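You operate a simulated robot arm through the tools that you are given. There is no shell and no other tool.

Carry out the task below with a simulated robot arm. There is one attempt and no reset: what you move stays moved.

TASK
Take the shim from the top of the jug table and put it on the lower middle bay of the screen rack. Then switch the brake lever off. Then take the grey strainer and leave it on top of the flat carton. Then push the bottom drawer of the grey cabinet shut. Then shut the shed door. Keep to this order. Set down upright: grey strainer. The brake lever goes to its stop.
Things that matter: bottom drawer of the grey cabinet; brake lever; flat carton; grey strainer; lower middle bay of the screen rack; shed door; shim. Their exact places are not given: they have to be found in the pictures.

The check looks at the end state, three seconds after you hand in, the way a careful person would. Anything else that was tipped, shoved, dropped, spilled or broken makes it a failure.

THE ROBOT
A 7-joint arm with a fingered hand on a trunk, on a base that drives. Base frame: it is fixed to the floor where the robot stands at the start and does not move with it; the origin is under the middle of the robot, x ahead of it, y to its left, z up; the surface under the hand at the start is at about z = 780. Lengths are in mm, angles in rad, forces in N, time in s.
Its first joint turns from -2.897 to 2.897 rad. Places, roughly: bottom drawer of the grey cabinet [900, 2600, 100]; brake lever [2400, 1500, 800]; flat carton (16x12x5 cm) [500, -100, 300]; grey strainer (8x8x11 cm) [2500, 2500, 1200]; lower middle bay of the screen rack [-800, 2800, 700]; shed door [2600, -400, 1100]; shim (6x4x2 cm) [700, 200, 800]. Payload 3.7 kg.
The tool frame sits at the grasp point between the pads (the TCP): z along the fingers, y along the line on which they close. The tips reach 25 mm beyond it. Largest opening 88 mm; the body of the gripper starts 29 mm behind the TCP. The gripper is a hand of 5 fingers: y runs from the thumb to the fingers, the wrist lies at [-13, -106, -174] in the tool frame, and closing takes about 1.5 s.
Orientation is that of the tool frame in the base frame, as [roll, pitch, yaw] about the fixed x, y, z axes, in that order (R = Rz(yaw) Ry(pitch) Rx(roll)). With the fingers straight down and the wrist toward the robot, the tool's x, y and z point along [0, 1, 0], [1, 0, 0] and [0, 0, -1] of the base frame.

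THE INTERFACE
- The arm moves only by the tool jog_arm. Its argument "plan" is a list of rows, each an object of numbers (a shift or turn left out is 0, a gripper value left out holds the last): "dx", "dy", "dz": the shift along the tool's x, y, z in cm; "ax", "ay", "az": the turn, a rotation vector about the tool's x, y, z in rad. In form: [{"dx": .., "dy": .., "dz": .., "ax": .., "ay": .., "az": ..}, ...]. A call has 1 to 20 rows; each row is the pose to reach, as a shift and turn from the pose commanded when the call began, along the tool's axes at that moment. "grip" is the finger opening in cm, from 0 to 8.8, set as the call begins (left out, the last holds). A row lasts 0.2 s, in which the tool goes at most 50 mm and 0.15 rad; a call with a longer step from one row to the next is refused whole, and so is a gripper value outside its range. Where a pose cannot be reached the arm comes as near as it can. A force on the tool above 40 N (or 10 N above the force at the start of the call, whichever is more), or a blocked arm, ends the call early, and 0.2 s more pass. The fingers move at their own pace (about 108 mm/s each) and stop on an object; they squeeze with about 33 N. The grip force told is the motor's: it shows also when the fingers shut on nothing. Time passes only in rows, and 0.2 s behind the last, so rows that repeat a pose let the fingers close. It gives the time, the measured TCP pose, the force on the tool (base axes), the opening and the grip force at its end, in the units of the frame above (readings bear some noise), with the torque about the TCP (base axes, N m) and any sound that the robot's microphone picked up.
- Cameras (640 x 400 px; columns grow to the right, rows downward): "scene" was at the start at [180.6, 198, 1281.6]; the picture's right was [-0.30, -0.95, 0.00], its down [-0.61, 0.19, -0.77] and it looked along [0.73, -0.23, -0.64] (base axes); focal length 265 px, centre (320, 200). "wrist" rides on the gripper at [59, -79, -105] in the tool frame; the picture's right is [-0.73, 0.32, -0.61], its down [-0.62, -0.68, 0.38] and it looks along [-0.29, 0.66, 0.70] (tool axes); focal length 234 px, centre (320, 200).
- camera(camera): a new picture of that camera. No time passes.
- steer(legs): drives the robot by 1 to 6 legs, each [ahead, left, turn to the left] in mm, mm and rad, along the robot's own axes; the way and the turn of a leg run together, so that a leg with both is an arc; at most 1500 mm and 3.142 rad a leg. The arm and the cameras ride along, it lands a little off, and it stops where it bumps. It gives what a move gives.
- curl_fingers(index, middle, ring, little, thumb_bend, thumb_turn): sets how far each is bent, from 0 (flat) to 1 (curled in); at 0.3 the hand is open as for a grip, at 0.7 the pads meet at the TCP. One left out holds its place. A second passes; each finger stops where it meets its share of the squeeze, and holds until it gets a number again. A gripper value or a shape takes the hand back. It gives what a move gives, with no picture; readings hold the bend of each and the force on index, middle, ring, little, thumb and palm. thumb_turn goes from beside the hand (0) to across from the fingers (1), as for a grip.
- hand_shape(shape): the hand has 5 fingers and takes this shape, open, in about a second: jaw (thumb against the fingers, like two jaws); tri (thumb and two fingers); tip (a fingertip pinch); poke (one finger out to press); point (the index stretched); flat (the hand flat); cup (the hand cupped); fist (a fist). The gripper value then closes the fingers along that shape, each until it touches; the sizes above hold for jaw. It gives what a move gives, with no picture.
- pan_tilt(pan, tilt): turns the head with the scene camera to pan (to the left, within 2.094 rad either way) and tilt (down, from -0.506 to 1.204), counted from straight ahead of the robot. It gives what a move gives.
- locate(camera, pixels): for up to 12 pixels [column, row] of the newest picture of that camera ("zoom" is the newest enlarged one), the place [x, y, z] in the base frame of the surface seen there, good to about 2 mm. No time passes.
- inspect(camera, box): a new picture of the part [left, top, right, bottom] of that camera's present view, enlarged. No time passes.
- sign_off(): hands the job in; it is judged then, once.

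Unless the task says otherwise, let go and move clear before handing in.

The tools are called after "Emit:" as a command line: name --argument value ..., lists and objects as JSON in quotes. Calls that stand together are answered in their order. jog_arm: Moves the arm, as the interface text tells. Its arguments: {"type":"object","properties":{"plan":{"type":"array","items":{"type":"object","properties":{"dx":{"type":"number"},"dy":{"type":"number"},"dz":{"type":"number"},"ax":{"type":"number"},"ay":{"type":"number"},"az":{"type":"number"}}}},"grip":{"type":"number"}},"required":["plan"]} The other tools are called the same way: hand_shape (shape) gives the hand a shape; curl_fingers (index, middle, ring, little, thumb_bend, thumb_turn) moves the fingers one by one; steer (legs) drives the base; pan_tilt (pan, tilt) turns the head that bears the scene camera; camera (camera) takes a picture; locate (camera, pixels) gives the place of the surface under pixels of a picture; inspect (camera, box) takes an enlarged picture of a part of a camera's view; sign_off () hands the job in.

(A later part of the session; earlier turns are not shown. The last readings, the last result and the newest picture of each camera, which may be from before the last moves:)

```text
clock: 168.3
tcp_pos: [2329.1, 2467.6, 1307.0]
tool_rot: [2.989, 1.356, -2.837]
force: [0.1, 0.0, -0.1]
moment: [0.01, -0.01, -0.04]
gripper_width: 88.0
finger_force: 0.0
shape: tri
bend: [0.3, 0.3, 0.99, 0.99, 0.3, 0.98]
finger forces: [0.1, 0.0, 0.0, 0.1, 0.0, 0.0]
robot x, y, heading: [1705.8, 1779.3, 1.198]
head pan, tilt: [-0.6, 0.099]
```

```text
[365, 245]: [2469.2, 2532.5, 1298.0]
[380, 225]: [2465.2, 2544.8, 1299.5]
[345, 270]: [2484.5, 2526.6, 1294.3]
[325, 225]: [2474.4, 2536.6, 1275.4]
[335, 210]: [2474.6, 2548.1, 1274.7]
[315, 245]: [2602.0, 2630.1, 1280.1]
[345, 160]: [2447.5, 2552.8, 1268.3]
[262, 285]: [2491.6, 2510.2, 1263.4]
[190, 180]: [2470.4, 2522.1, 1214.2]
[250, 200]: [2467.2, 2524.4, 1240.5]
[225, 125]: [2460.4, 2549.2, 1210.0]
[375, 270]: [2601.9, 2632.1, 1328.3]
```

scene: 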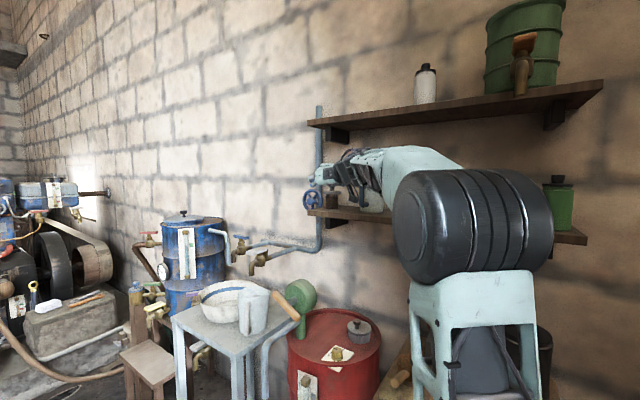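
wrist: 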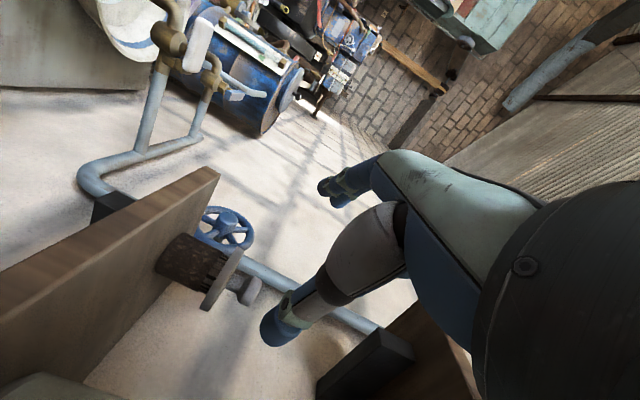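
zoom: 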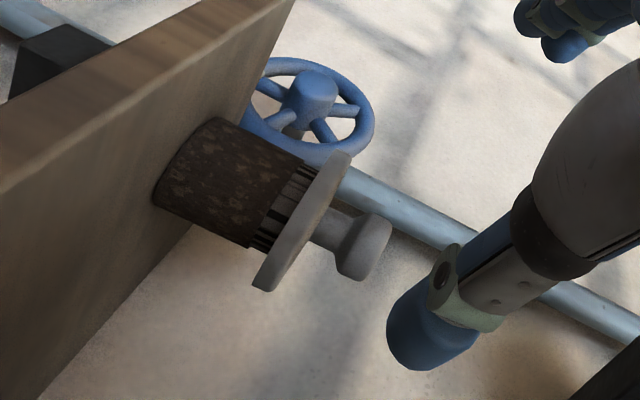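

The strainer axis is about (2483,2543), with the knob at z≈1289–1310 above a rim at 1268. I'll partly close to 6.5 cm and advance most of the way to straddle the knob.

Emit:
jog_arm --plan '[{"dx": -0.6, "dz": 3.5}, {"dx": -1.2, "dz": 7}, {"dx": -1.7, "dz": 10}, {"dx": -1.9, "dz": 12}, {"dx": -1.9, "dz": 12}]' --grip 6.5

Emit:
camera --camera "wrist"

Emit:
inspect --camera "wrist" --box '[200, 150, 400, 350]'

Emit:
inspect --camera "scene" --box '[280, 110, 440, 240]'

```text
clock: 169.5
tcp_pos: [2438.6, 2521.3, 1299.6]
tool_rot: [2.995, 1.358, -2.831]
force: [-0.2, 0.0, 0.0]
moment: [0.0, 0.03, -0.01]
gripper_width: 65.2
finger_force: 0.0
shape: tri
bend: [0.27, 0.36, 0.99, 0.99, 0.55, 0.99]
finger forces: [0.0, 0.0, 0.1, 0.0, 0.0, 0.1]
robot x, y, heading: [1705.8, 1785.1, 1.19]
head pan, tilt: [-0.6, 0.099]
```

```text
taken
```

wrist: 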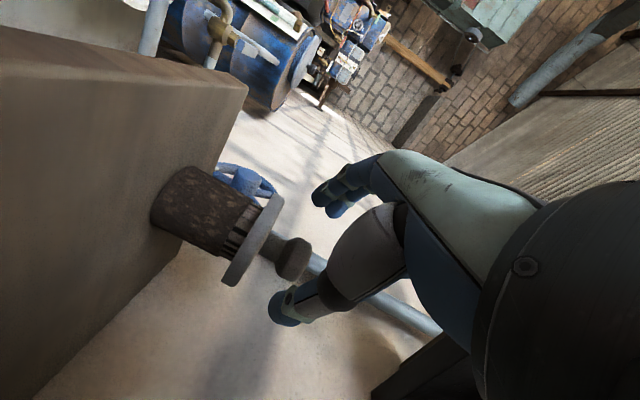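

```text
2.00 times, centred on (300, 250) of wrist
```

zoom: 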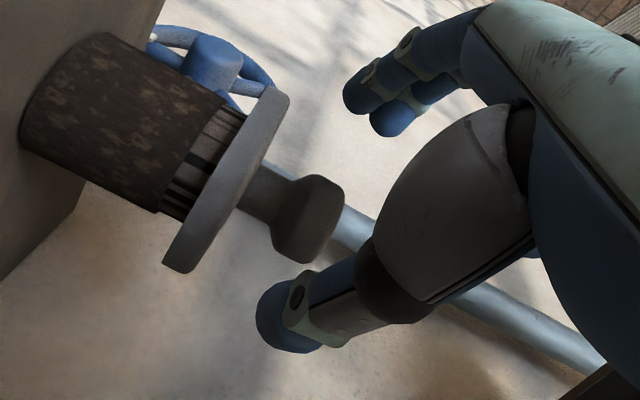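

```text
3.08 times, centred on (360, 175) of scene
```

zoom: 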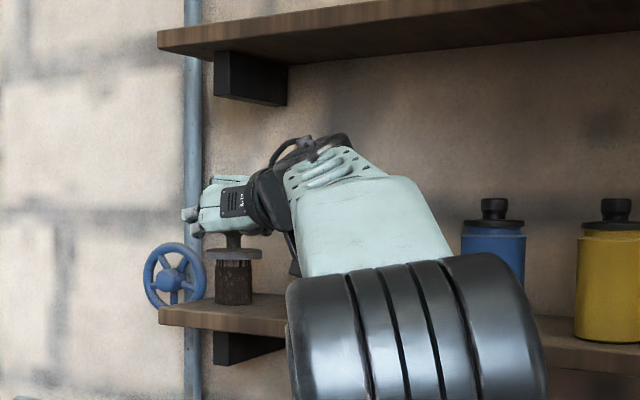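

The hand straddles the knob's approach line. I'll re-measure the knob, thumb and fingertips before the last advance.

Emit:
locate --camera "zoom" --pixels '[[305, 220], [325, 190], [285, 245], [275, 195], [255, 190], [280, 330], [355, 90], [385, 120], [340, 205], [270, 100], [185, 255], [120, 120]]'

```text
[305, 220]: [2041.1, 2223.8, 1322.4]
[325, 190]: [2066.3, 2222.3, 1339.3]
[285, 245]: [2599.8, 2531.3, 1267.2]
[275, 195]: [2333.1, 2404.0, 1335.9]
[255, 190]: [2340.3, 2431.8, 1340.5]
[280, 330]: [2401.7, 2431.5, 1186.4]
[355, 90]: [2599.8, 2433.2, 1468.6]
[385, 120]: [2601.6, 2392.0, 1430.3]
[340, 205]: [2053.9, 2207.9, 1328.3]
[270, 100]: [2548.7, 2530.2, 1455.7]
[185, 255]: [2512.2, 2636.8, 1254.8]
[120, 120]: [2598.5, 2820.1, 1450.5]
```

The zoom belonged to the scene view, so I'll repeat with wrist pixels directly.

Emit:
locate --camera "wrist" --pixels '[[292, 260], [302, 245], [282, 272], [277, 247], [267, 245], [280, 312], [318, 195], [333, 210], [303, 250], [275, 200], [235, 277], [200, 210]]'

```text
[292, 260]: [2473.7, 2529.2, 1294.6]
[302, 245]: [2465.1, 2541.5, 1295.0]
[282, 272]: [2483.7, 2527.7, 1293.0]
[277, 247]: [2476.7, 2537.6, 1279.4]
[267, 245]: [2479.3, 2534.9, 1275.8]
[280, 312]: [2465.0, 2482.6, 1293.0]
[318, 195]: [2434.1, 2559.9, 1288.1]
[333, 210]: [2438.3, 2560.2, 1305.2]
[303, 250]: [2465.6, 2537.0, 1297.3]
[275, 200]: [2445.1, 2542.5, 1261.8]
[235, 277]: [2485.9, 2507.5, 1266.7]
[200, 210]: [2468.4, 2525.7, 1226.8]
```

The knob centre is (2481,2543), 47 mm ahead along the tool axis. I'll advance and close gently on it.

Emit:
jog_arm --plan '[{"dx": -0.3, "dz": 1.6}, {"dx": -0.6, "dy": 0.1, "dz": 3.2}, {"dx": -0.8, "dy": 0.1, "dz": 4.5}, {"dx": -0.8, "dy": 0.1, "dz": 4.5}]'

Emit:
inspect --camera "wrist" --box '[200, 150, 400, 350]'

```text
clock: 170.5
tcp_pos: [2478.2, 2541.8, 1297.1]
tool_rot: [2.985, 1.356, -2.838]
force: [-0.4, 0.5, -0.1]
moment: [-0.01, 0.0, 0.03]
gripper_width: 65.3
finger_force: 0.0
shape: tri
bend: [0.27, 0.36, 0.99, 0.99, 0.55, 0.99]
finger forces: [0.0, 0.0, 0.1, 0.0, 0.0, 0.1]
robot x, y, heading: [1707.5, 1781.9, 1.193]
head pan, tilt: [-0.6, 0.099]
```

```text
2.00 times, centred on (300, 250) of wrist
```

zoom: 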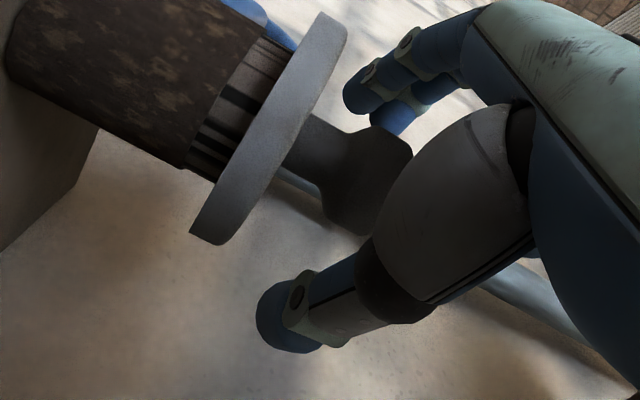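

The knob is between thumb and fingers. I'll close.

Emit:
jog_arm --plan '[{}, {}, {}, {}, {}, {}, {}, {}]' --grip 0

Emit:
inspect --camera "wrist" --box '[200, 150, 400, 350]'

Emit:
inspect --camera "scene" --box '[280, 110, 440, 240]'

```text
clock: 172.3
tcp_pos: [2479.0, 2542.0, 1297.6]
tool_rot: [2.985, 1.357, -2.841]
force: [-0.7, 0.6, -0.3]
moment: [-0.02, 0.0, 0.0]
gripper_width: 15.2
finger_force: 32.8
shape: tri
bend: [0.75, 0.73, 1.0, 1.0, 0.81, 1.0]
finger forces: [12.4, 6.8, 0.1, 0.1, 25.7, 0.0]
robot x, y, heading: [1702.0, 1777.7, 1.196]
head pan, tilt: [-0.6, 0.099]
```

```text
2.00 times, centred on (300, 250) of wrist
```

zoom: 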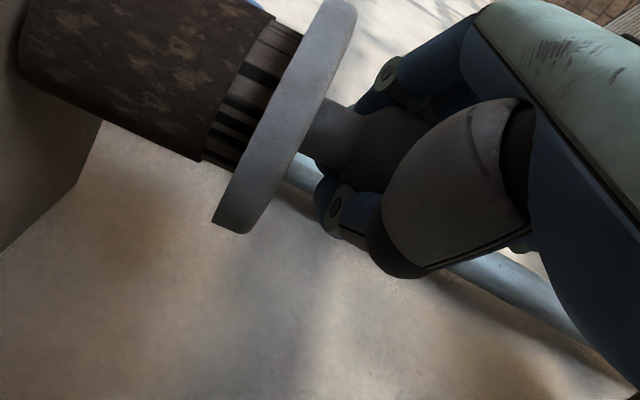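

```text
3.08 times, centred on (360, 175) of scene
```

zoom: 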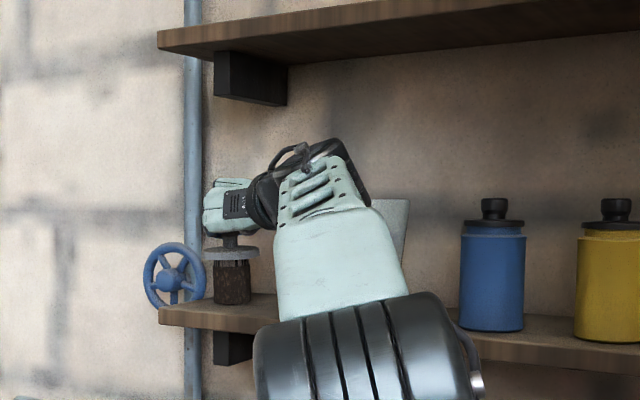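

The fingers closed at 15 mm with force, perhaps around the neck. I'll lift 3 cm and check that it's secure.

Emit:
jog_arm --plan '[{"dx": -0.8}, {"dx": -1.6}, {"dx": -2.4}, {"dx": -3}, {"dx": -3}]'

Emit:
camera --camera "wrist"

Emit:
inspect --camera "scene" --box '[280, 110, 440, 240]'

```text
clock: 173.5
tcp_pos: [2487.2, 2543.0, 1326.7]
tool_rot: [2.991, 1.355, -2.835]
force: [-0.7, 0.0, -0.7]
moment: [0.03, -0.01, 0.0]
gripper_width: 15.1
finger_force: 33.6
shape: tri
bend: [0.75, 0.73, 1.0, 1.0, 0.81, 1.0]
finger forces: [12.5, 6.7, 0.1, 0.0, 25.7, 0.1]
robot x, y, heading: [1709.8, 1782.1, 1.193]
head pan, tilt: [-0.6, 0.099]
```

```text
taken
```

wrist: 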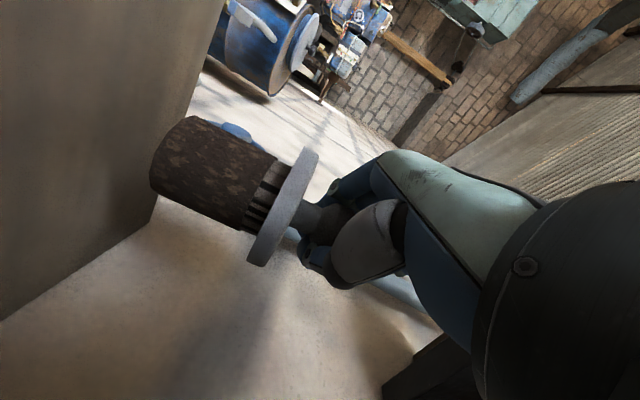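

```text
3.08 times, centred on (360, 175) of scene
```

zoom: 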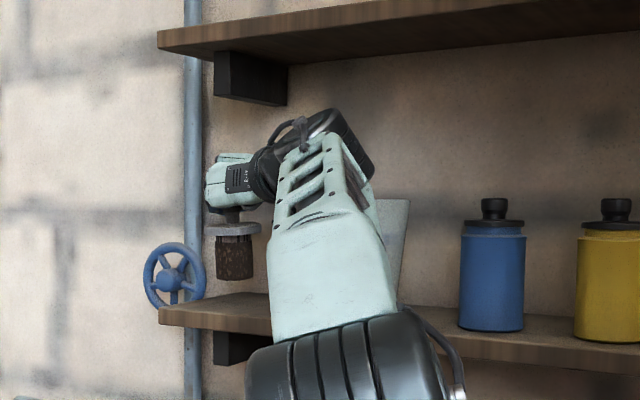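

The strainer is lifted and hangs upright. I'll retreat straight back along the tool axis, keeping the height about constant.

Emit:
jog_arm --plan '[{"dx": 0.5, "dz": -3}, {"dx": 1, "dz": -6}, {"dx": 1.6, "dz": -9.5}, {"dx": 2.2, "dz": -13}, {"dx": 2.8, "dz": -16}, {"dx": 3.0, "dz": -17}, {"dx": 3.0, "dz": -17}]'

Emit:
camera --camera "wrist"

Emit:
locate --camera "wrist" --pixels '[[165, 160], [155, 185], [175, 200], [200, 125], [220, 180], [270, 250], [300, 160], [300, 215], [190, 150], [330, 220]]'

```text
clock: 175.1
tcp_pos: [2330.4, 2468.5, 1334.0]
tool_rot: [2.982, 1.354, -2.842]
force: [-0.7, 0.6, 0.1]
moment: [0.02, 0.0, 0.0]
gripper_width: 15.3
finger_force: 33.1
shape: tri
bend: [0.75, 0.73, 1.0, 1.0, 0.82, 1.0]
finger forces: [12.1, 6.6, 0.0, 0.1, 25.4, 0.0]
robot x, y, heading: [1705.6, 1780.4, 1.193]
head pan, tilt: [-0.6, 0.099]
```

```text
taken
```

wrist: 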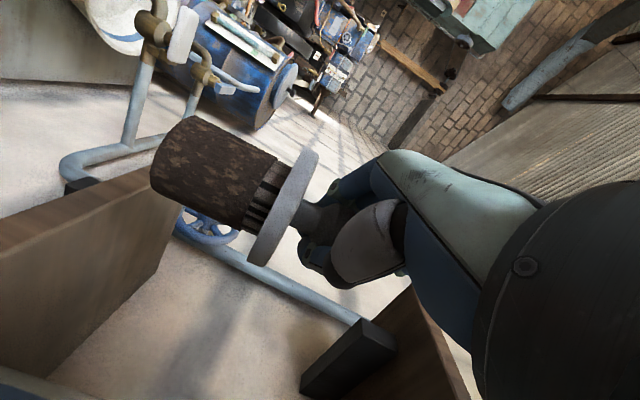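

```text
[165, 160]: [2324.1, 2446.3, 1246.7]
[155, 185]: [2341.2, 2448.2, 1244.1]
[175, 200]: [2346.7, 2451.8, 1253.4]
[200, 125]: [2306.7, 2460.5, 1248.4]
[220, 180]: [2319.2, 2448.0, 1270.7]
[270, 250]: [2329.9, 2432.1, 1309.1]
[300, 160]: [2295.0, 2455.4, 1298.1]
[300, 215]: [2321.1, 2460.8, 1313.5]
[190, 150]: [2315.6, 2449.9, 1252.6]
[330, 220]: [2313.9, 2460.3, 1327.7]
```

The strainer came away cleanly. I'll check precisely whether it hangs vertical in the grip.

Emit:
inspect --camera "wrist" --box '[130, 90, 370, 290]'

Emit:
locate --camera "zoom" --pixels '[[60, 195], [75, 150], [110, 90], [160, 110], [130, 190], [100, 160], [280, 280], [250, 210], [400, 230], [440, 190], [360, 400], [390, 350]]'

Emit:
inspect --camera "scene" --box '[260, 120, 420, 240]'

```text
2.00 times, centred on (250, 190) of wrist
```

zoom: 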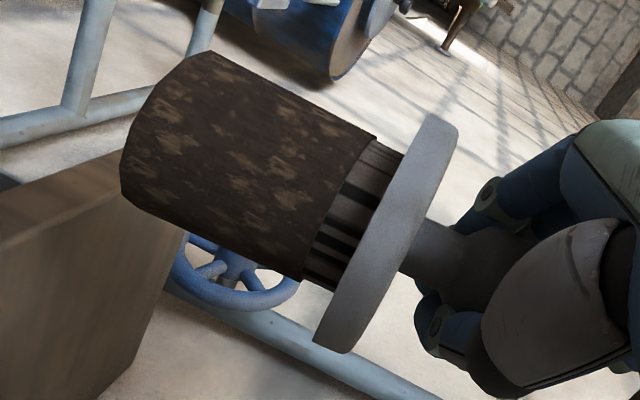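

```text
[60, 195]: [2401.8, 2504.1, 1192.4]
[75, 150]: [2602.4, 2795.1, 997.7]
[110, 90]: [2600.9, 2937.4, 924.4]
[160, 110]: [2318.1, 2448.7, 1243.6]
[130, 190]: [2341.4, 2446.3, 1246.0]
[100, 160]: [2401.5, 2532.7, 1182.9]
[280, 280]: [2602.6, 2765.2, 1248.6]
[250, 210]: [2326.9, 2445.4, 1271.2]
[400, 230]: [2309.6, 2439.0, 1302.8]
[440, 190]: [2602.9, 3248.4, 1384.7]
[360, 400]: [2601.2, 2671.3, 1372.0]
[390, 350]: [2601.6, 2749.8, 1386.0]
```

```text
3.33 times, centred on (340, 180) of scene
```

zoom: 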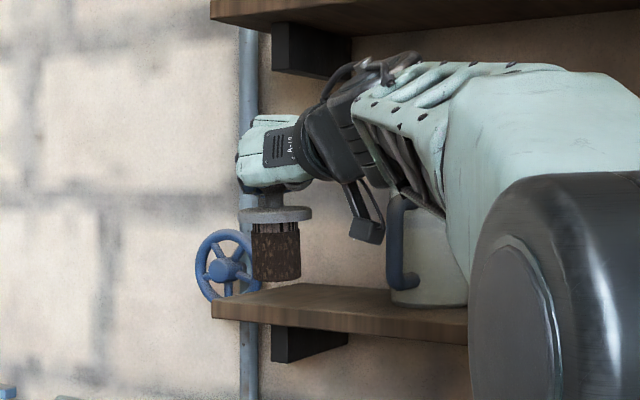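

The strainer hangs upright within a couple of degrees, with its bottom about 93 mm below the TCP. I'll swing the hand back to point along the robot's heading.

Emit:
jog_arm --plan '[{"dx": 0.6, "dy": 2.7, "dz": -2.3, "ax": -0.06, "ay": 0.002, "az": -0.013}, {"dx": 1.2, "dy": 5.3, "dz": -4.7, "ax": -0.121, "ay": 0.004, "az": -0.026}, {"dx": 1.8, "dy": 8.0, "dz": -7.0, "ax": -0.181, "ay": 0.006, "az": -0.039}, {"dx": 2.4, "dy": 10.6, "dz": -9.3, "ax": -0.241, "ay": 0.008, "az": -0.052}, {"dx": 3.0, "dy": 13.3, "dz": -11.7, "ax": -0.302, "ay": 0.01, "az": -0.065}, {"dx": 3.5, "dy": 15.9, "dz": -14, "ax": -0.362, "ay": 0.012, "az": -0.079}, {"dx": 4.1, "dy": 18.6, "dz": -16.3, "ax": -0.423, "ay": 0.014, "az": -0.092}, {"dx": 4.7, "dy": 21.2, "dz": -18.7, "ax": -0.483, "ay": 0.016, "az": -0.105}, {"dx": 5.3, "dy": 23.9, "dz": -21, "ax": -0.543, "ay": 0.018, "az": -0.118}, {"dx": 5.9, "dy": 26.5, "dz": -23.3, "ax": -0.604, "ay": 0.02, "az": -0.131}, {"dx": 6.5, "dy": 29.2, "dz": -25.7, "ax": -0.664, "ay": 0.022, "az": -0.144}, {"dx": 6.5, "dy": 29.2, "dz": -25.7, "ax": -0.664, "ay": 0.022, "az": -0.144}]'

Emit:
pan_tilt --pan -2.09 --tilt 0.45

Emit:
camera --camera "scene"

```text
clock: 177.7
tcp_pos: [1964.2, 2616.0, 1333.9]
tool_rot: [2.987, 1.356, -2.158]
force: [-0.7, 0.9, -0.8]
moment: [0.02, 0.0, 0.02]
gripper_width: 15.3
finger_force: 33.0
shape: tri
bend: [0.75, 0.73, 1.0, 1.0, 0.82, 1.0]
finger forces: [12.0, 6.6, 0.1, 0.1, 25.5, 0.0]
robot x, y, heading: [1703.9, 1780.6, 1.196]
head pan, tilt: [-0.6, 0.099]
```

```text
clock: 179.2
tcp_pos: [1964.7, 2614.0, 1335.3]
tool_rot: [2.983, 1.355, -2.165]
force: [-0.2, -0.2, -1.2]
moment: [0.0, 0.01, -0.02]
gripper_width: 15.5
finger_force: 33.0
shape: tri
bend: [0.75, 0.73, 1.0, 1.0, 0.82, 1.0]
finger forces: [12.1, 6.6, 0.0, 0.0, 25.4, 0.0]
robot x, y, heading: [1701.6, 1781.6, 1.198]
head pan, tilt: [-2.089, 0.45]
```

```text
taken
```

scene: 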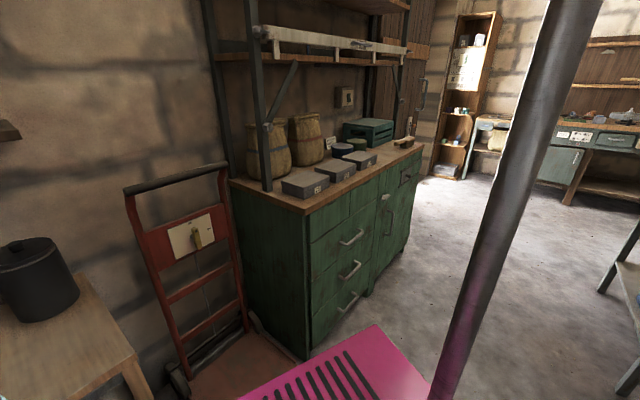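

The south side looks open. I'll measure the floor there to see if I can go around the jug table that way.

Emit:
locate --camera "scene" --pixels '[[430, 300], [450, 230], [440, 178], [570, 195], [475, 170], [610, 290], [635, 250], [540, 260], [545, 150], [600, 230], [420, 160], [500, 200]]'

Emit:
inspect --camera "scene" --box '[360, 60, 640, 300]'

```text
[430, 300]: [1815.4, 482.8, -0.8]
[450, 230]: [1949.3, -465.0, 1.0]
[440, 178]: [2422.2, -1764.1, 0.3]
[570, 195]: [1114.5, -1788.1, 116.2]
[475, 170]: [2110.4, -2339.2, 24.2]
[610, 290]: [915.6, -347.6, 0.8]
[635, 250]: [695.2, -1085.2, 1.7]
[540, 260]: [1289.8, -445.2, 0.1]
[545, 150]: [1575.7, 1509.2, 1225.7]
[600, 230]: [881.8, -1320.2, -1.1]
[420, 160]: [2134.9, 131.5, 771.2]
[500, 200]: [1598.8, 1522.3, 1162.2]
```

```text
1.67 times, centred on (500, 180) of scene
```

zoom: 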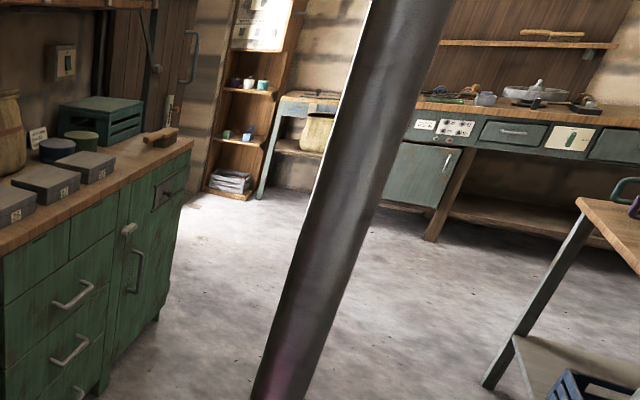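

The south side is wide open (bench at y≈-1790, jug table ends at y≈-350). I'll straighten up in the aisle, then reverse south along it with the strainer held high.

Emit:
steer --legs '[[-128, 102, 0], [0, 0, 0.373], [-1300, 0, 0]]'

Emit:
pan_tilt --pan 2.09 --tilt 0.5

Emit:
camera --camera "scene"

Emit:
camera --camera "wrist"

```text
clock: 187.9
tcp_pos: [1490.1, 1278.9, 1334.4]
tool_rot: [2.988, 1.355, -1.778]
force: [-0.2, -0.6, -0.6]
moment: [0.0, -0.01, -0.01]
gripper_width: 15.4
finger_force: 33.0
shape: tri
bend: [0.75, 0.73, 1.0, 1.0, 0.82, 1.0]
finger forces: [11.9, 6.5, 0.0, 0.0, 25.2, 0.0]
robot x, y, heading: [1555.0, 410.6, 1.574]
head pan, tilt: [-2.089, 0.45]
```

```text
clock: 191.3
tcp_pos: [1489.4, 1278.6, 1334.0]
tool_rot: [2.991, 1.355, -1.776]
force: [0.3, 0.1, -1.0]
moment: [-0.03, -0.03, -0.01]
gripper_width: 15.3
finger_force: 33.2
shape: tri
bend: [0.75, 0.73, 1.0, 1.0, 0.82, 1.0]
finger forces: [11.7, 6.6, 0.0, 0.0, 25.2, 0.0]
robot x, y, heading: [1556.2, 406.4, 1.574]
head pan, tilt: [2.089, 0.499]
```

```text
taken
```

scene: 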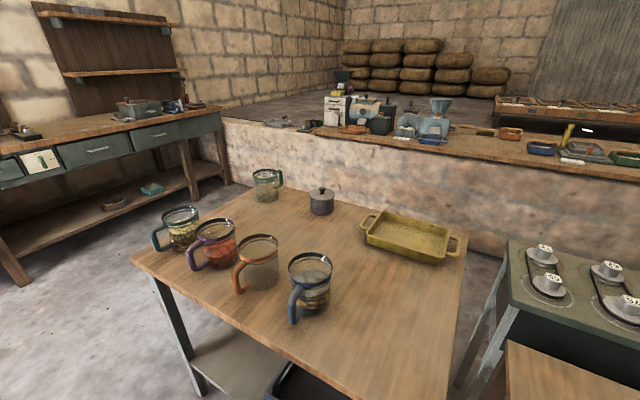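

```text
taken
```

wrist: 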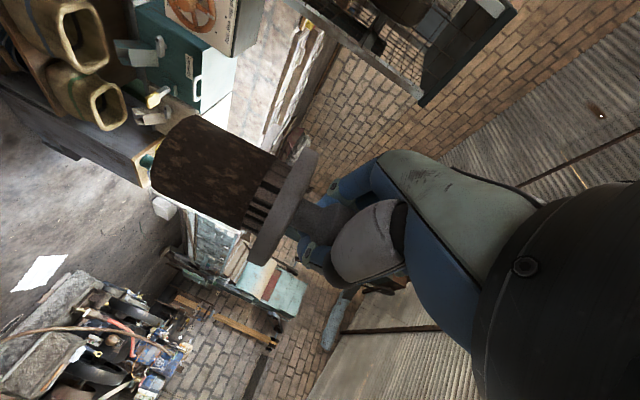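

I can see the far side: bench along the south wall, jug table, and the platform wall. I'll measure the passage around the table's end.

Emit:
locate --camera "scene" --pixels '[[30, 285], [198, 200], [228, 183], [225, 130], [215, 112], [265, 180], [100, 280], [235, 210], [280, 190], [133, 262], [185, 395], [120, 250]]'

```text
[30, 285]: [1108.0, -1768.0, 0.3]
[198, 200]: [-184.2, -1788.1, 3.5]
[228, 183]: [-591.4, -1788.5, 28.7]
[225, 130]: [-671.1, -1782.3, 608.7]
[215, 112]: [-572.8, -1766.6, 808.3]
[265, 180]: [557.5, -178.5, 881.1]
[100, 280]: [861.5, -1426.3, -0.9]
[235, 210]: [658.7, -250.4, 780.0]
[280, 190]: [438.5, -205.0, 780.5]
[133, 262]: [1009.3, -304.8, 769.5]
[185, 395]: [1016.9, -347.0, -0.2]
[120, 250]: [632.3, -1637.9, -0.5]
```

The passage between the table end (y≈-350) and the bench (y≈-1768) is ample. I'll reverse to y≈-950, strafe left, turn to face +x and reverse west.

Emit:
steer --legs '[[-1360, 0, 0], [0, 500, 0], [0, 0, -1.574], [-1150, 0, 0]]'

Emit:
pan_tilt --pan 0.5 --tilt 0.7

Emit:
camera --camera "scene"

Emit:
camera --camera "wrist"

```text
clock: 209.9
tcp_pos: [783.2, -883.7, 1334.2]
tool_rot: [2.987, 1.356, 2.9]
force: [-0.1, -0.7, -0.4]
moment: [0.01, 0.01, 0.01]
gripper_width: 15.1
finger_force: 33.2
shape: tri
bend: [0.75, 0.73, 1.0, 1.0, 0.82, 1.0]
finger forces: [11.3, 6.4, 0.1, 0.0, 24.3, 0.1]
robot x, y, heading: [-91.6, -921.9, -0.031]
head pan, tilt: [2.089, 0.499]
```

```text
clock: 211.6
tcp_pos: [782.5, -885.2, 1334.4]
tool_rot: [2.993, 1.356, 2.906]
force: [0.7, 0.1, -1.7]
moment: [0.04, 0.01, 0.01]
gripper_width: 15.3
finger_force: 32.8
shape: tri
bend: [0.75, 0.73, 1.0, 1.0, 0.82, 1.0]
finger forces: [11.2, 6.4, 0.0, 0.1, 24.3, 0.0]
robot x, y, heading: [-92.1, -923.6, -0.034]
head pan, tilt: [0.499, 0.7]
```

```text
taken
```

scene: 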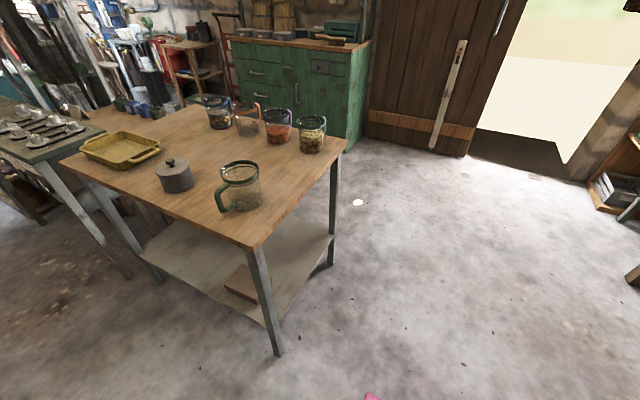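

```text
taken
```

wrist: 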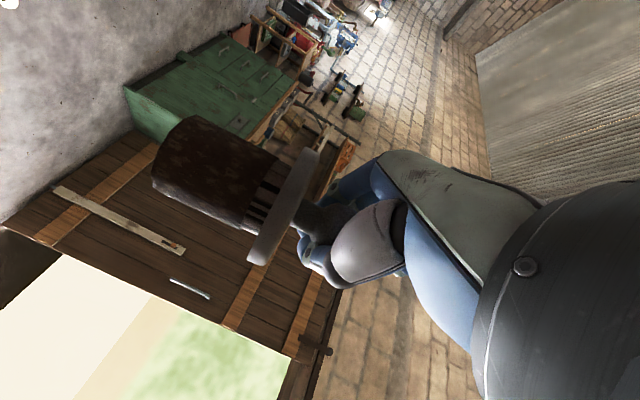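

I have a clear view of the carton on the table's lower shelf at about (245,283). I'll zoom and measure it and the nearby leg.

Emit:
inspect --camera "scene" --box '[120, 200, 340, 360]'

Emit:
locate --camera "zoom" --pixels '[[350, 200], [310, 255], [400, 275], [380, 225], [355, 245], [390, 300], [420, 350], [420, 200], [300, 290], [150, 140], [390, 120], [250, 260]]'

```text
2.50 times, centred on (230, 280) of scene
```

zoom: 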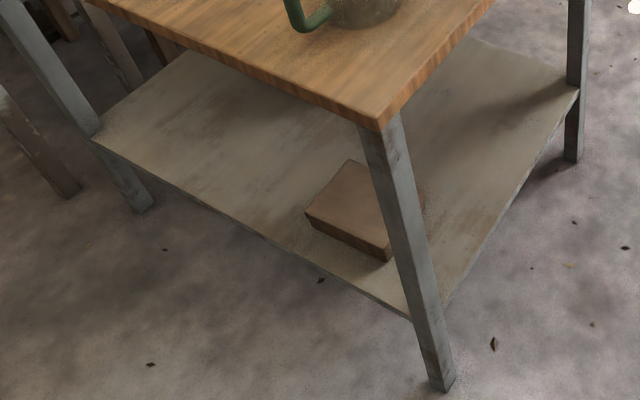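

```text
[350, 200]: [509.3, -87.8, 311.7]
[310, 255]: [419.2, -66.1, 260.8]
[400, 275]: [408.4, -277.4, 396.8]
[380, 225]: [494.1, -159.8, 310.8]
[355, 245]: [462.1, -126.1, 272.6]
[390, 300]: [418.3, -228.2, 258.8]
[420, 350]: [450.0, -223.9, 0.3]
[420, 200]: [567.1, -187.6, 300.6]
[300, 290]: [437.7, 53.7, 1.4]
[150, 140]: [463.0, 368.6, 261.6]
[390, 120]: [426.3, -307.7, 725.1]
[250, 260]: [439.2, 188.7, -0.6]
```

The carton top is at z≈311, x≈463–583, y≈-185 to -25, and a table leg stands at (408,-277). I'll approach facing +y in the corridor, lower the arm there in the open, then swing it right under the table between the legs.

Emit:
locate --camera "zoom" --pixels '[[352, 164], [309, 212], [386, 244], [412, 190], [95, 138], [410, 312], [40, 90], [140, 200], [345, 120], [200, 60]]'

Emit:
steer --legs '[[0, 0, 1.604], [648, 50, 0]]'

Emit:
pan_tilt --pan -0.3 --tilt 0.7

Emit:
camera --camera "scene"

Emit:
camera --camera "wrist"

```text
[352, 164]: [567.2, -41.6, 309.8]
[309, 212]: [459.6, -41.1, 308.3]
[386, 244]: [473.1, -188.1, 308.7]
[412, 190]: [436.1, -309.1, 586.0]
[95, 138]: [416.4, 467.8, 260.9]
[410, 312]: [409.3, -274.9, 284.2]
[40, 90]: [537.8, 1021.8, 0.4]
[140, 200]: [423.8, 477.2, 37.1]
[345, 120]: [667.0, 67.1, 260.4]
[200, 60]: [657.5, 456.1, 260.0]
```

```text
clock: 219.1
tcp_pos: [-199.6, 594.7, 1334.1]
tool_rot: [2.987, 1.354, -1.787]
force: [-0.2, 0.4, 0.2]
moment: [0.01, 0.01, -0.02]
gripper_width: 15.1
finger_force: 33.1
shape: tri
bend: [0.75, 0.73, 1.0, 1.0, 0.82, 1.0]
finger forces: [10.5, 6.2, 0.1, 0.0, 23.2, 0.1]
robot x, y, heading: [-141.1, -276.6, 1.566]
head pan, tilt: [0.499, 0.7]
```

```text
clock: 220.2
tcp_pos: [-199.6, 596.5, 1334.9]
tool_rot: [2.994, 1.355, -1.781]
force: [-0.4, -0.1, -1.5]
moment: [-0.03, -0.01, 0.0]
gripper_width: 15.2
finger_force: 33.1
shape: tri
bend: [0.75, 0.73, 1.0, 1.0, 0.82, 1.0]
finger forces: [10.5, 6.1, 0.1, 0.0, 23.2, 0.0]
robot x, y, heading: [-137.9, -276.0, 1.564]
head pan, tilt: [-0.3, 0.7]
```

```text
taken
```

scene: 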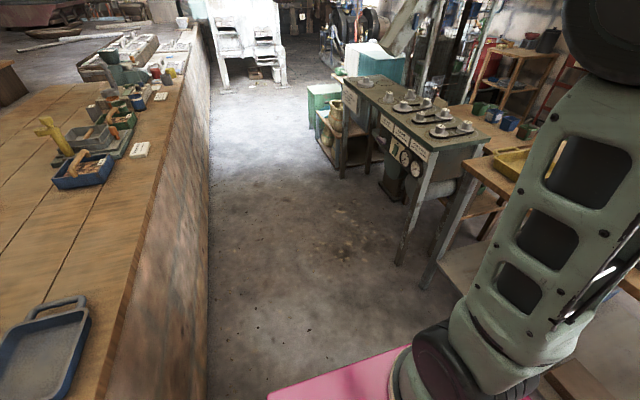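

```text
taken
```

wrist: 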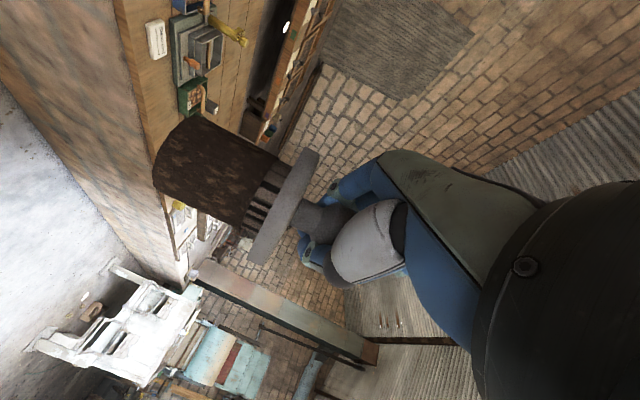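

The corridor ahead is clear and the strainer is still firmly held. I'll lower the arm in stages, retracting slightly as it goes.

Emit:
jog_arm --plan '[{"dx": 4.2, "dy": -0.2, "dz": 0.4}, {"dx": 8.4, "dy": -0.3, "dz": 0.8}, {"dx": 12.6, "dy": -0.5, "dz": 1.2}, {"dx": 16.8, "dy": -0.7, "dz": 1.6}, {"dx": 21, "dy": -0.8, "dz": 2.0}, {"dx": 25.2, "dy": -1.0, "dz": 2.4}, {"dx": 29.4, "dy": -1.1, "dz": 2.7}, {"dx": 33.6, "dy": -1.3, "dz": 3.1}, {"dx": 37.8, "dy": -1.5, "dz": 3.5}, {"dx": 42, "dy": -1.6, "dz": 3.9}, {"dx": 46.2, "dy": -1.8, "dz": 4.3}, {"dx": 50.4, "dy": -2.0, "dz": 4.7}, {"dx": 50.4, "dy": -2.0, "dz": 4.7}]'

Emit:
camera --camera "scene"

```text
clock: 223.0
tcp_pos: [-198.7, 538.1, 832.4]
tool_rot: [2.997, 1.354, -1.779]
force: [0.0, 0.7, -1.6]
moment: [-0.01, 0.03, 0.0]
gripper_width: 14.8
finger_force: 33.1
shape: tri
bend: [0.75, 0.73, 1.0, 1.0, 0.82, 1.0]
finger forces: [10.3, 6.0, 0.0, 0.0, 22.8, 0.0]
robot x, y, heading: [-137.0, -278.8, 1.563]
head pan, tilt: [-0.3, 0.7]
```

```text
taken
```

scene: 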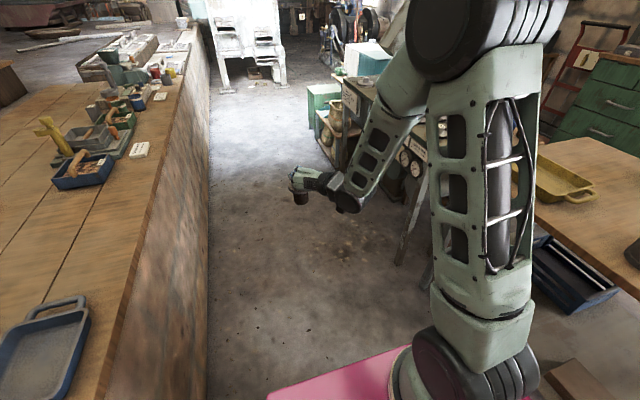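

Half-way down is clean. I'll continue lowering to about z=415.

Emit:
jog_arm --plan '[{"dx": 4.2, "dy": -0.15, "dz": 0.6}, {"dx": 8.4, "dy": -0.3, "dz": 1.2}, {"dx": 12.6, "dy": -0.45, "dz": 1.8}, {"dx": 16.8, "dy": -0.6, "dz": 2.4}, {"dx": 21, "dy": -0.75, "dz": 3.0}, {"dx": 25.2, "dy": -0.9, "dz": 3.5}, {"dx": 29.4, "dy": -1.05, "dz": 4.1}, {"dx": 33.6, "dy": -1.2, "dz": 4.7}, {"dx": 37.8, "dy": -1.35, "dz": 5.3}, {"dx": 40.5, "dy": -1.5, "dz": 5.7}, {"dx": 40.5, "dy": -1.5, "dz": 5.7}]'

Emit:
camera --camera "scene"

Emit:
camera --camera "wrist"

```text
clock: 225.4
tcp_pos: [-201.7, 508.8, 422.3]
tool_rot: [2.984, 1.355, -1.791]
force: [0.4, -0.4, -1.5]
moment: [-0.04, -0.03, 0.02]
gripper_width: 14.7
finger_force: 33.2
shape: tri
bend: [0.75, 0.73, 1.0, 1.0, 0.82, 1.0]
finger forces: [10.0, 5.9, 0.1, 0.0, 22.2, 0.0]
robot x, y, heading: [-135.2, -273.8, 1.57]
head pan, tilt: [-0.3, 0.7]
```

```text
taken
```

scene: 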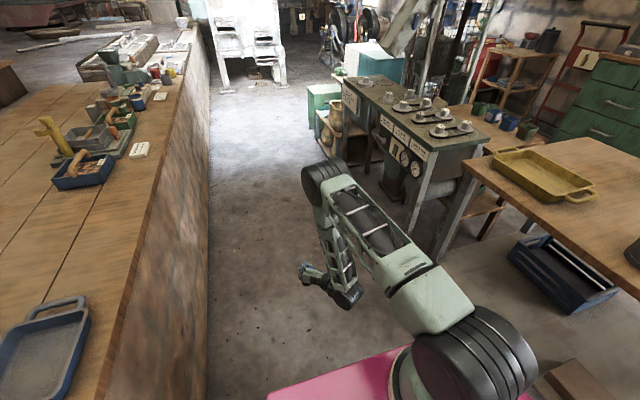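

```text
taken
```

wrist: 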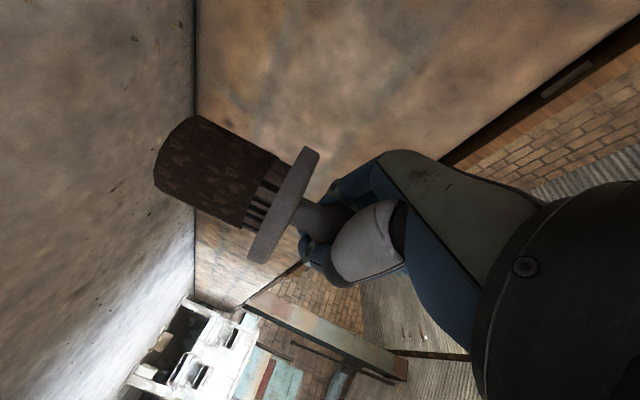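

The arm reached z≈422 but the elbow leans out ahead of the hand, so I must check it against the table before swinging under it. I'll locate the elbow.

Emit:
locate --camera "scene" --pixels '[[325, 175], [345, 185], [310, 190], [340, 230], [350, 300], [315, 275], [400, 260], [470, 350], [345, 270], [440, 290]]'

Emit:
inspect --camera "scene" --box '[270, 140, 550, 400]'

```text
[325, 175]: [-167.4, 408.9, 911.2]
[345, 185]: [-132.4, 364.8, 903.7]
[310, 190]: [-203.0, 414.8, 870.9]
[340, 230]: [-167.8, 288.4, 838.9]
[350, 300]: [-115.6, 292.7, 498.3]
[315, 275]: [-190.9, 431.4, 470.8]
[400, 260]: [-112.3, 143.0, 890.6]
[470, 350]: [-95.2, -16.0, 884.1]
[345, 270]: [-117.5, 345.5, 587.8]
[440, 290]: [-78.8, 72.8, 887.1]
```

```text
1.54 times, centred on (410, 270) of scene
```

zoom: 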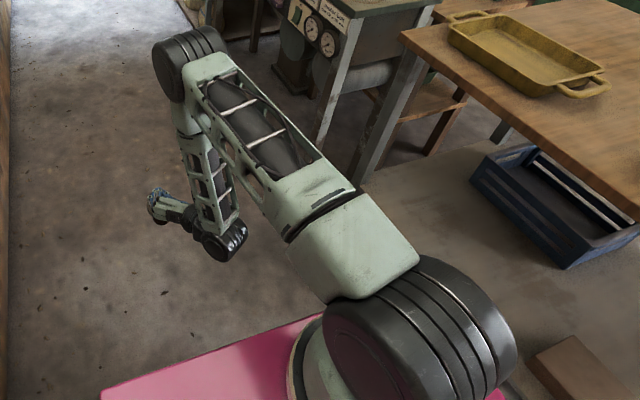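

The elbow sits at r≈420 and z≈800–910 with the forearm dropping almost vertically, so it fits in front of the table edge if the arm axis stays at x≲-85. I'll strafe left toward the platform first, then swing the arm right in the open corridor.

Emit:
steer --legs '[[-86, 225, 0]]'

Emit:
jog_arm --plan '[{"dx": -0.41, "dy": -4.57, "dz": 1.17, "ax": 0.0854, "ay": -0.0029, "az": 0.0185}, {"dx": -0.74, "dy": -9.22, "dz": 1.94, "ax": 0.1707, "ay": -0.0059, "az": 0.037}, {"dx": -0.98, "dy": -13.93, "dz": 2.31, "ax": 0.2561, "ay": -0.0088, "az": 0.0555}, {"dx": -1.14, "dy": -18.66, "dz": 2.28, "ax": 0.3415, "ay": -0.0117, "az": 0.074}, {"dx": -1.2, "dy": -23.37, "dz": 1.84, "ax": 0.4269, "ay": -0.0147, "az": 0.0926}, {"dx": -1.18, "dy": -28.02, "dz": 1.01, "ax": 0.5122, "ay": -0.0176, "az": 0.1111}, {"dx": -1.07, "dy": -32.59, "dz": -0.22, "ax": 0.5976, "ay": -0.0206, "az": 0.1296}, {"dx": -0.88, "dy": -37.03, "dz": -1.84, "ax": 0.683, "ay": -0.0235, "az": 0.1481}, {"dx": -0.59, "dy": -41.31, "dz": -3.82, "ax": 0.7684, "ay": -0.0264, "az": 0.1666}]'

Emit:
camera --camera "scene"

```text
clock: 227.2
tcp_pos: [-431.3, 422.9, 422.8]
tool_rot: [2.978, 1.354, -1.792]
force: [0.3, -0.4, -1.2]
moment: [0.02, 0.01, 0.02]
gripper_width: 14.9
finger_force: 33.1
shape: tri
bend: [0.75, 0.73, 1.0, 1.0, 0.82, 1.0]
finger forces: [10.0, 5.9, 0.0, 0.0, 22.2, 0.1]
robot x, y, heading: [-363.4, -363.0, 1.57]
head pan, tilt: [-0.3, 0.7]
```

```text
clock: 229.2
tcp_pos: [-20.5, 361.5, 421.9]
tool_rot: [2.988, 1.355, -2.57]
force: [0.6, -0.5, -0.2]
moment: [-0.01, 0.0, -0.03]
gripper_width: 14.6
finger_force: 33.3
shape: tri
bend: [0.75, 0.73, 1.0, 1.0, 0.82, 1.0]
finger forces: [10.0, 5.6, 0.0, 0.1, 22.2, 0.0]
robot x, y, heading: [-366.3, -358.1, 1.569]
head pan, tilt: [-0.3, 0.7]
```

```text
taken
```

scene: 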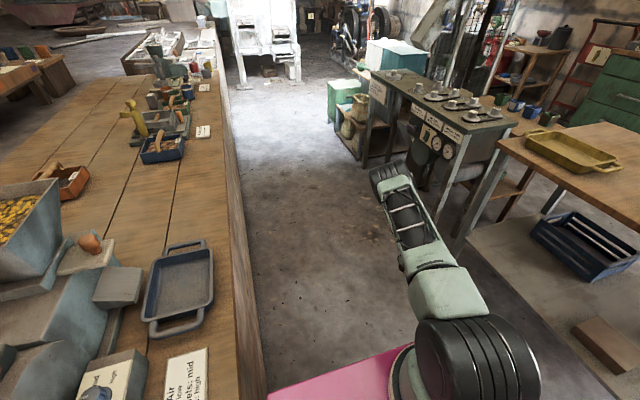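

The swing is going well. I'll continue the remaining 0.87 rad in the open corridor.

Emit:
jog_arm --plan '[{"dx": -0.4, "dy": -4.58, "dz": 1.14, "ax": 0.0853, "ay": -0.0029, "az": 0.0185}, {"dx": -0.72, "dy": -9.24, "dz": 1.88, "ax": 0.1705, "ay": -0.0057, "az": 0.037}, {"dx": -0.95, "dy": -13.96, "dz": 2.22, "ax": 0.2558, "ay": -0.0086, "az": 0.0554}, {"dx": -1.09, "dy": -18.69, "dz": 2.16, "ax": 0.3411, "ay": -0.0115, "az": 0.0739}, {"dx": -1.15, "dy": -23.4, "dz": 1.69, "ax": 0.4264, "ay": -0.0143, "az": 0.0924}, {"dx": -1.12, "dy": -28.05, "dz": 0.83, "ax": 0.5116, "ay": -0.0172, "az": 0.1109}, {"dx": -1.0, "dy": -32.62, "dz": -0.43, "ax": 0.5969, "ay": -0.02, "az": 0.1294}, {"dx": -0.79, "dy": -37.05, "dz": -2.07, "ax": 0.6822, "ay": -0.0229, "az": 0.1479}, {"dx": -0.5, "dy": -41.33, "dz": -4.09, "ax": 0.7675, "ay": -0.0258, "az": 0.1663}, {"dx": -0.12, "dy": -45.43, "dz": -6.47, "ax": 0.8531, "ay": -0.0286, "az": 0.1849}, {"dx": -0.12, "dy": -45.43, "dz": -6.47, "ax": 0.8531, "ay": -0.0286, "az": 0.1849}]'

Emit:
pan_tilt --pan -1.4 --tilt 0.75

Emit:
camera --camera "scene"

Emit:
camera --camera "wrist"

```text
clock: 231.6
tcp_pos: [230.7, -23.2, 423.5]
tool_rot: [2.987, 1.355, 2.84]
force: [0.2, -0.9, -0.7]
moment: [0.01, 0.0, -0.01]
gripper_width: 14.4
finger_force: 33.0
shape: tri
bend: [0.75, 0.73, 1.0, 1.0, 0.82, 1.0]
finger forces: [9.8, 5.5, 0.0, 0.0, 22.2, 0.0]
robot x, y, heading: [-364.8, -362.5, 1.563]
head pan, tilt: [-0.3, 0.7]
```

```text
clock: 232.9
tcp_pos: [230.6, -23.9, 424.4]
tool_rot: [2.977, 1.356, 2.83]
force: [-0.7, 0.0, -1.4]
moment: [-0.02, -0.01, -0.02]
gripper_width: 14.6
finger_force: 32.6
shape: tri
bend: [0.75, 0.73, 1.0, 1.0, 0.82, 1.0]
finger forces: [9.8, 5.6, 0.0, 0.1, 22.1, 0.0]
robot x, y, heading: [-367.8, -360.1, 1.57]
head pan, tilt: [-1.4, 0.75]
```

```text
taken
```

scene: 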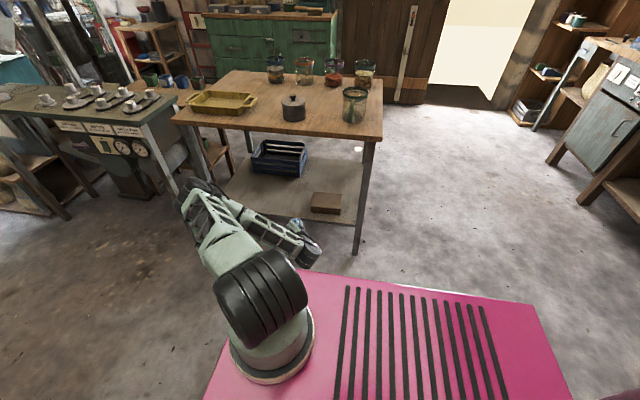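

```text
taken
```

wrist: 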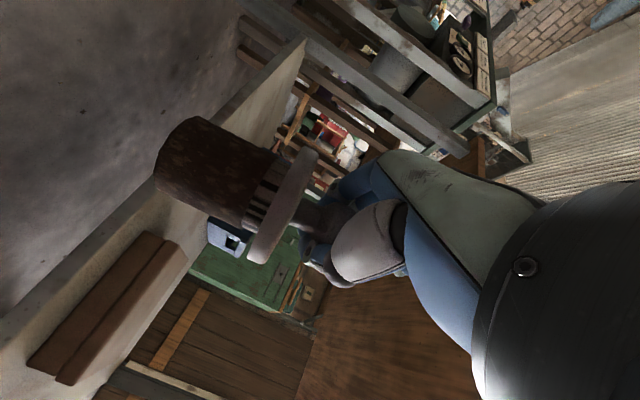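

The hand now points under the table and the carton is visible at (326,203). I'll locate the elbow and forearm to make sure they clear the table edge when I strafe right.

Emit:
locate --camera "scene" --pixels '[[195, 185], [210, 215], [190, 205], [240, 215], [265, 230], [295, 245], [312, 255], [300, 230], [250, 210], [220, 190], [326, 196], [345, 212]]'

Emit:
inspect --camera "scene" --box '[150, 130, 390, 290]'

```text
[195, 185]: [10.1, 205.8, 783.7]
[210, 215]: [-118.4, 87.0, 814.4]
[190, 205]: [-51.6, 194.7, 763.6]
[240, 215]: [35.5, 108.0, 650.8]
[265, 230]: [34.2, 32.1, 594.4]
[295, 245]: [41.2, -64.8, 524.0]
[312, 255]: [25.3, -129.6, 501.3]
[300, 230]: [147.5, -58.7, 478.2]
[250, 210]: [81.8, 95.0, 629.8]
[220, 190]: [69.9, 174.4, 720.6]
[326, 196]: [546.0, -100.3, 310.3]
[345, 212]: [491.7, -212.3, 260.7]
```

```text
2.50 times, centred on (270, 210) of scene
```

zoom: 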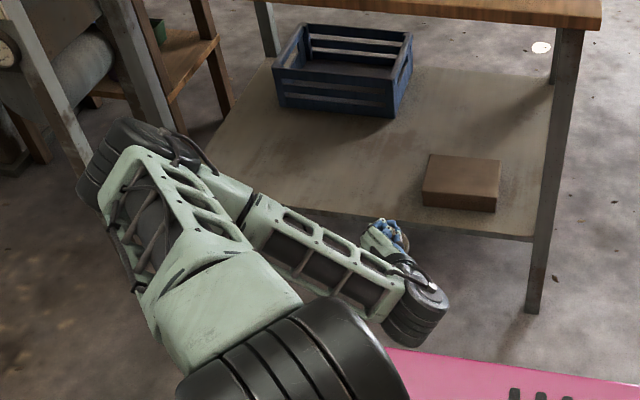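

The elbow reaches x≈90 at z≈750, leaving about 25 mm at the table edge after the strafe. I'll extend the hand forward 35 mm first to gain margin, then move the base back 66 and right 150, and check.

Emit:
jog_arm --plan '[{"dx": -0.4, "dz": 1.7}, {"dx": -0.75, "dz": 3.4}, {"dx": -0.75, "dz": 3.4}]'

Emit:
steer --legs '[[-64, 0, 0], [0, -150, 0]]'

Emit:
inspect --camera "scene" --box '[150, 130, 390, 290]'

Emit:
camera --camera "scene"

Emit:
camera --camera "wrist"

```text
clock: 233.7
tcp_pos: [265.5, -27.4, 423.4]
tool_rot: [2.978, 1.356, 2.832]
force: [0.1, -0.9, 0.1]
moment: [-0.02, -0.01, -0.01]
gripper_width: 14.6
finger_force: 33.0
shape: tri
bend: [0.75, 0.73, 1.0, 1.0, 0.82, 1.0]
finger forces: [9.7, 5.5, 0.0, 0.0, 22.1, 0.1]
robot x, y, heading: [-367.3, -360.6, 1.572]
head pan, tilt: [-1.4, 0.75]
```

```text
clock: 235.7
tcp_pos: [414.5, -88.5, 423.5]
tool_rot: [2.981, 1.356, 2.836]
force: [0.7, -1.2, -1.0]
moment: [0.03, 0.02, 0.04]
gripper_width: 14.4
finger_force: 33.2
shape: tri
bend: [0.75, 0.73, 1.0, 1.0, 0.82, 1.0]
finger forces: [9.7, 5.5, 0.0, 0.1, 22.2, 0.0]
robot x, y, heading: [-213.5, -425.8, 1.57]
head pan, tilt: [-1.4, 0.75]
```

```text
2.50 times, centred on (270, 210) of scene
```

zoom: 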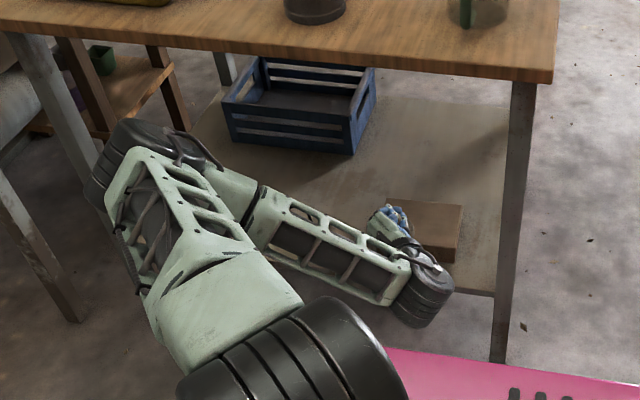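

```text
taken
```

scene: 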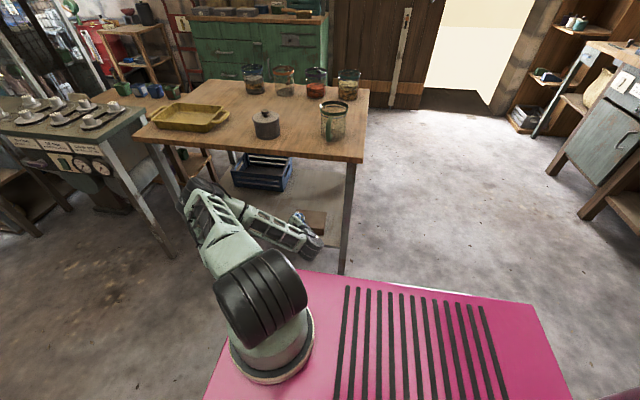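

```text
taken
```

wrist: 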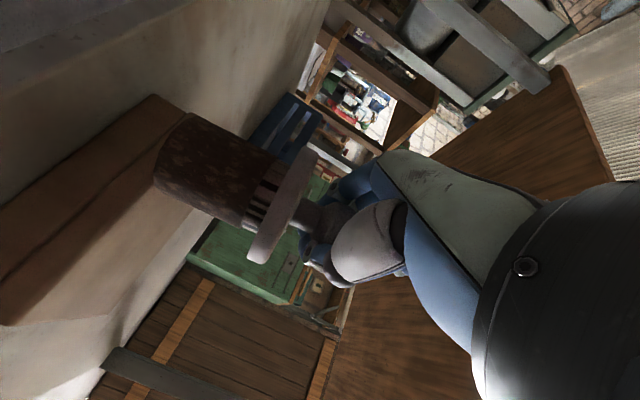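

The hand is entering under the table toward the carton. I'll check the wrist's clearance to the right leg, and the elbow's to the table edge.

Emit:
locate --camera "scene" --pixels '[[318, 245], [322, 250], [312, 262], [345, 235], [348, 180], [200, 182], [215, 188], [230, 195], [245, 155], [290, 160], [180, 148], [300, 215]]'

Emit:
locate --camera "wrist" --pixels '[[185, 125], [165, 170], [170, 190], [150, 100], [20, 300], [130, 260], [100, 150], [210, 200]]'

```text
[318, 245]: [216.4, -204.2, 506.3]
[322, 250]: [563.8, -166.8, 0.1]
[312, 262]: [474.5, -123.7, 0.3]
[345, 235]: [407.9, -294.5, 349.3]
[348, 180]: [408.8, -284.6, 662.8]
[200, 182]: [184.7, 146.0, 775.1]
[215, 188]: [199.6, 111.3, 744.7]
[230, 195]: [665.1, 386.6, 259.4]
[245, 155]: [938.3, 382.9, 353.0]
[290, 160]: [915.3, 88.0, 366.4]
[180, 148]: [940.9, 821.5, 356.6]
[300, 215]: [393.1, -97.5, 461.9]
```

```text
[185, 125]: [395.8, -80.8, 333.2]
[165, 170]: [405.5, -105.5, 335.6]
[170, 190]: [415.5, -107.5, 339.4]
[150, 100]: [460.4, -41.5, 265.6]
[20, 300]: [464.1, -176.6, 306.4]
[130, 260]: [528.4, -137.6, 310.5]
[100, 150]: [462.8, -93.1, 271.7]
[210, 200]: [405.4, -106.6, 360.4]
```

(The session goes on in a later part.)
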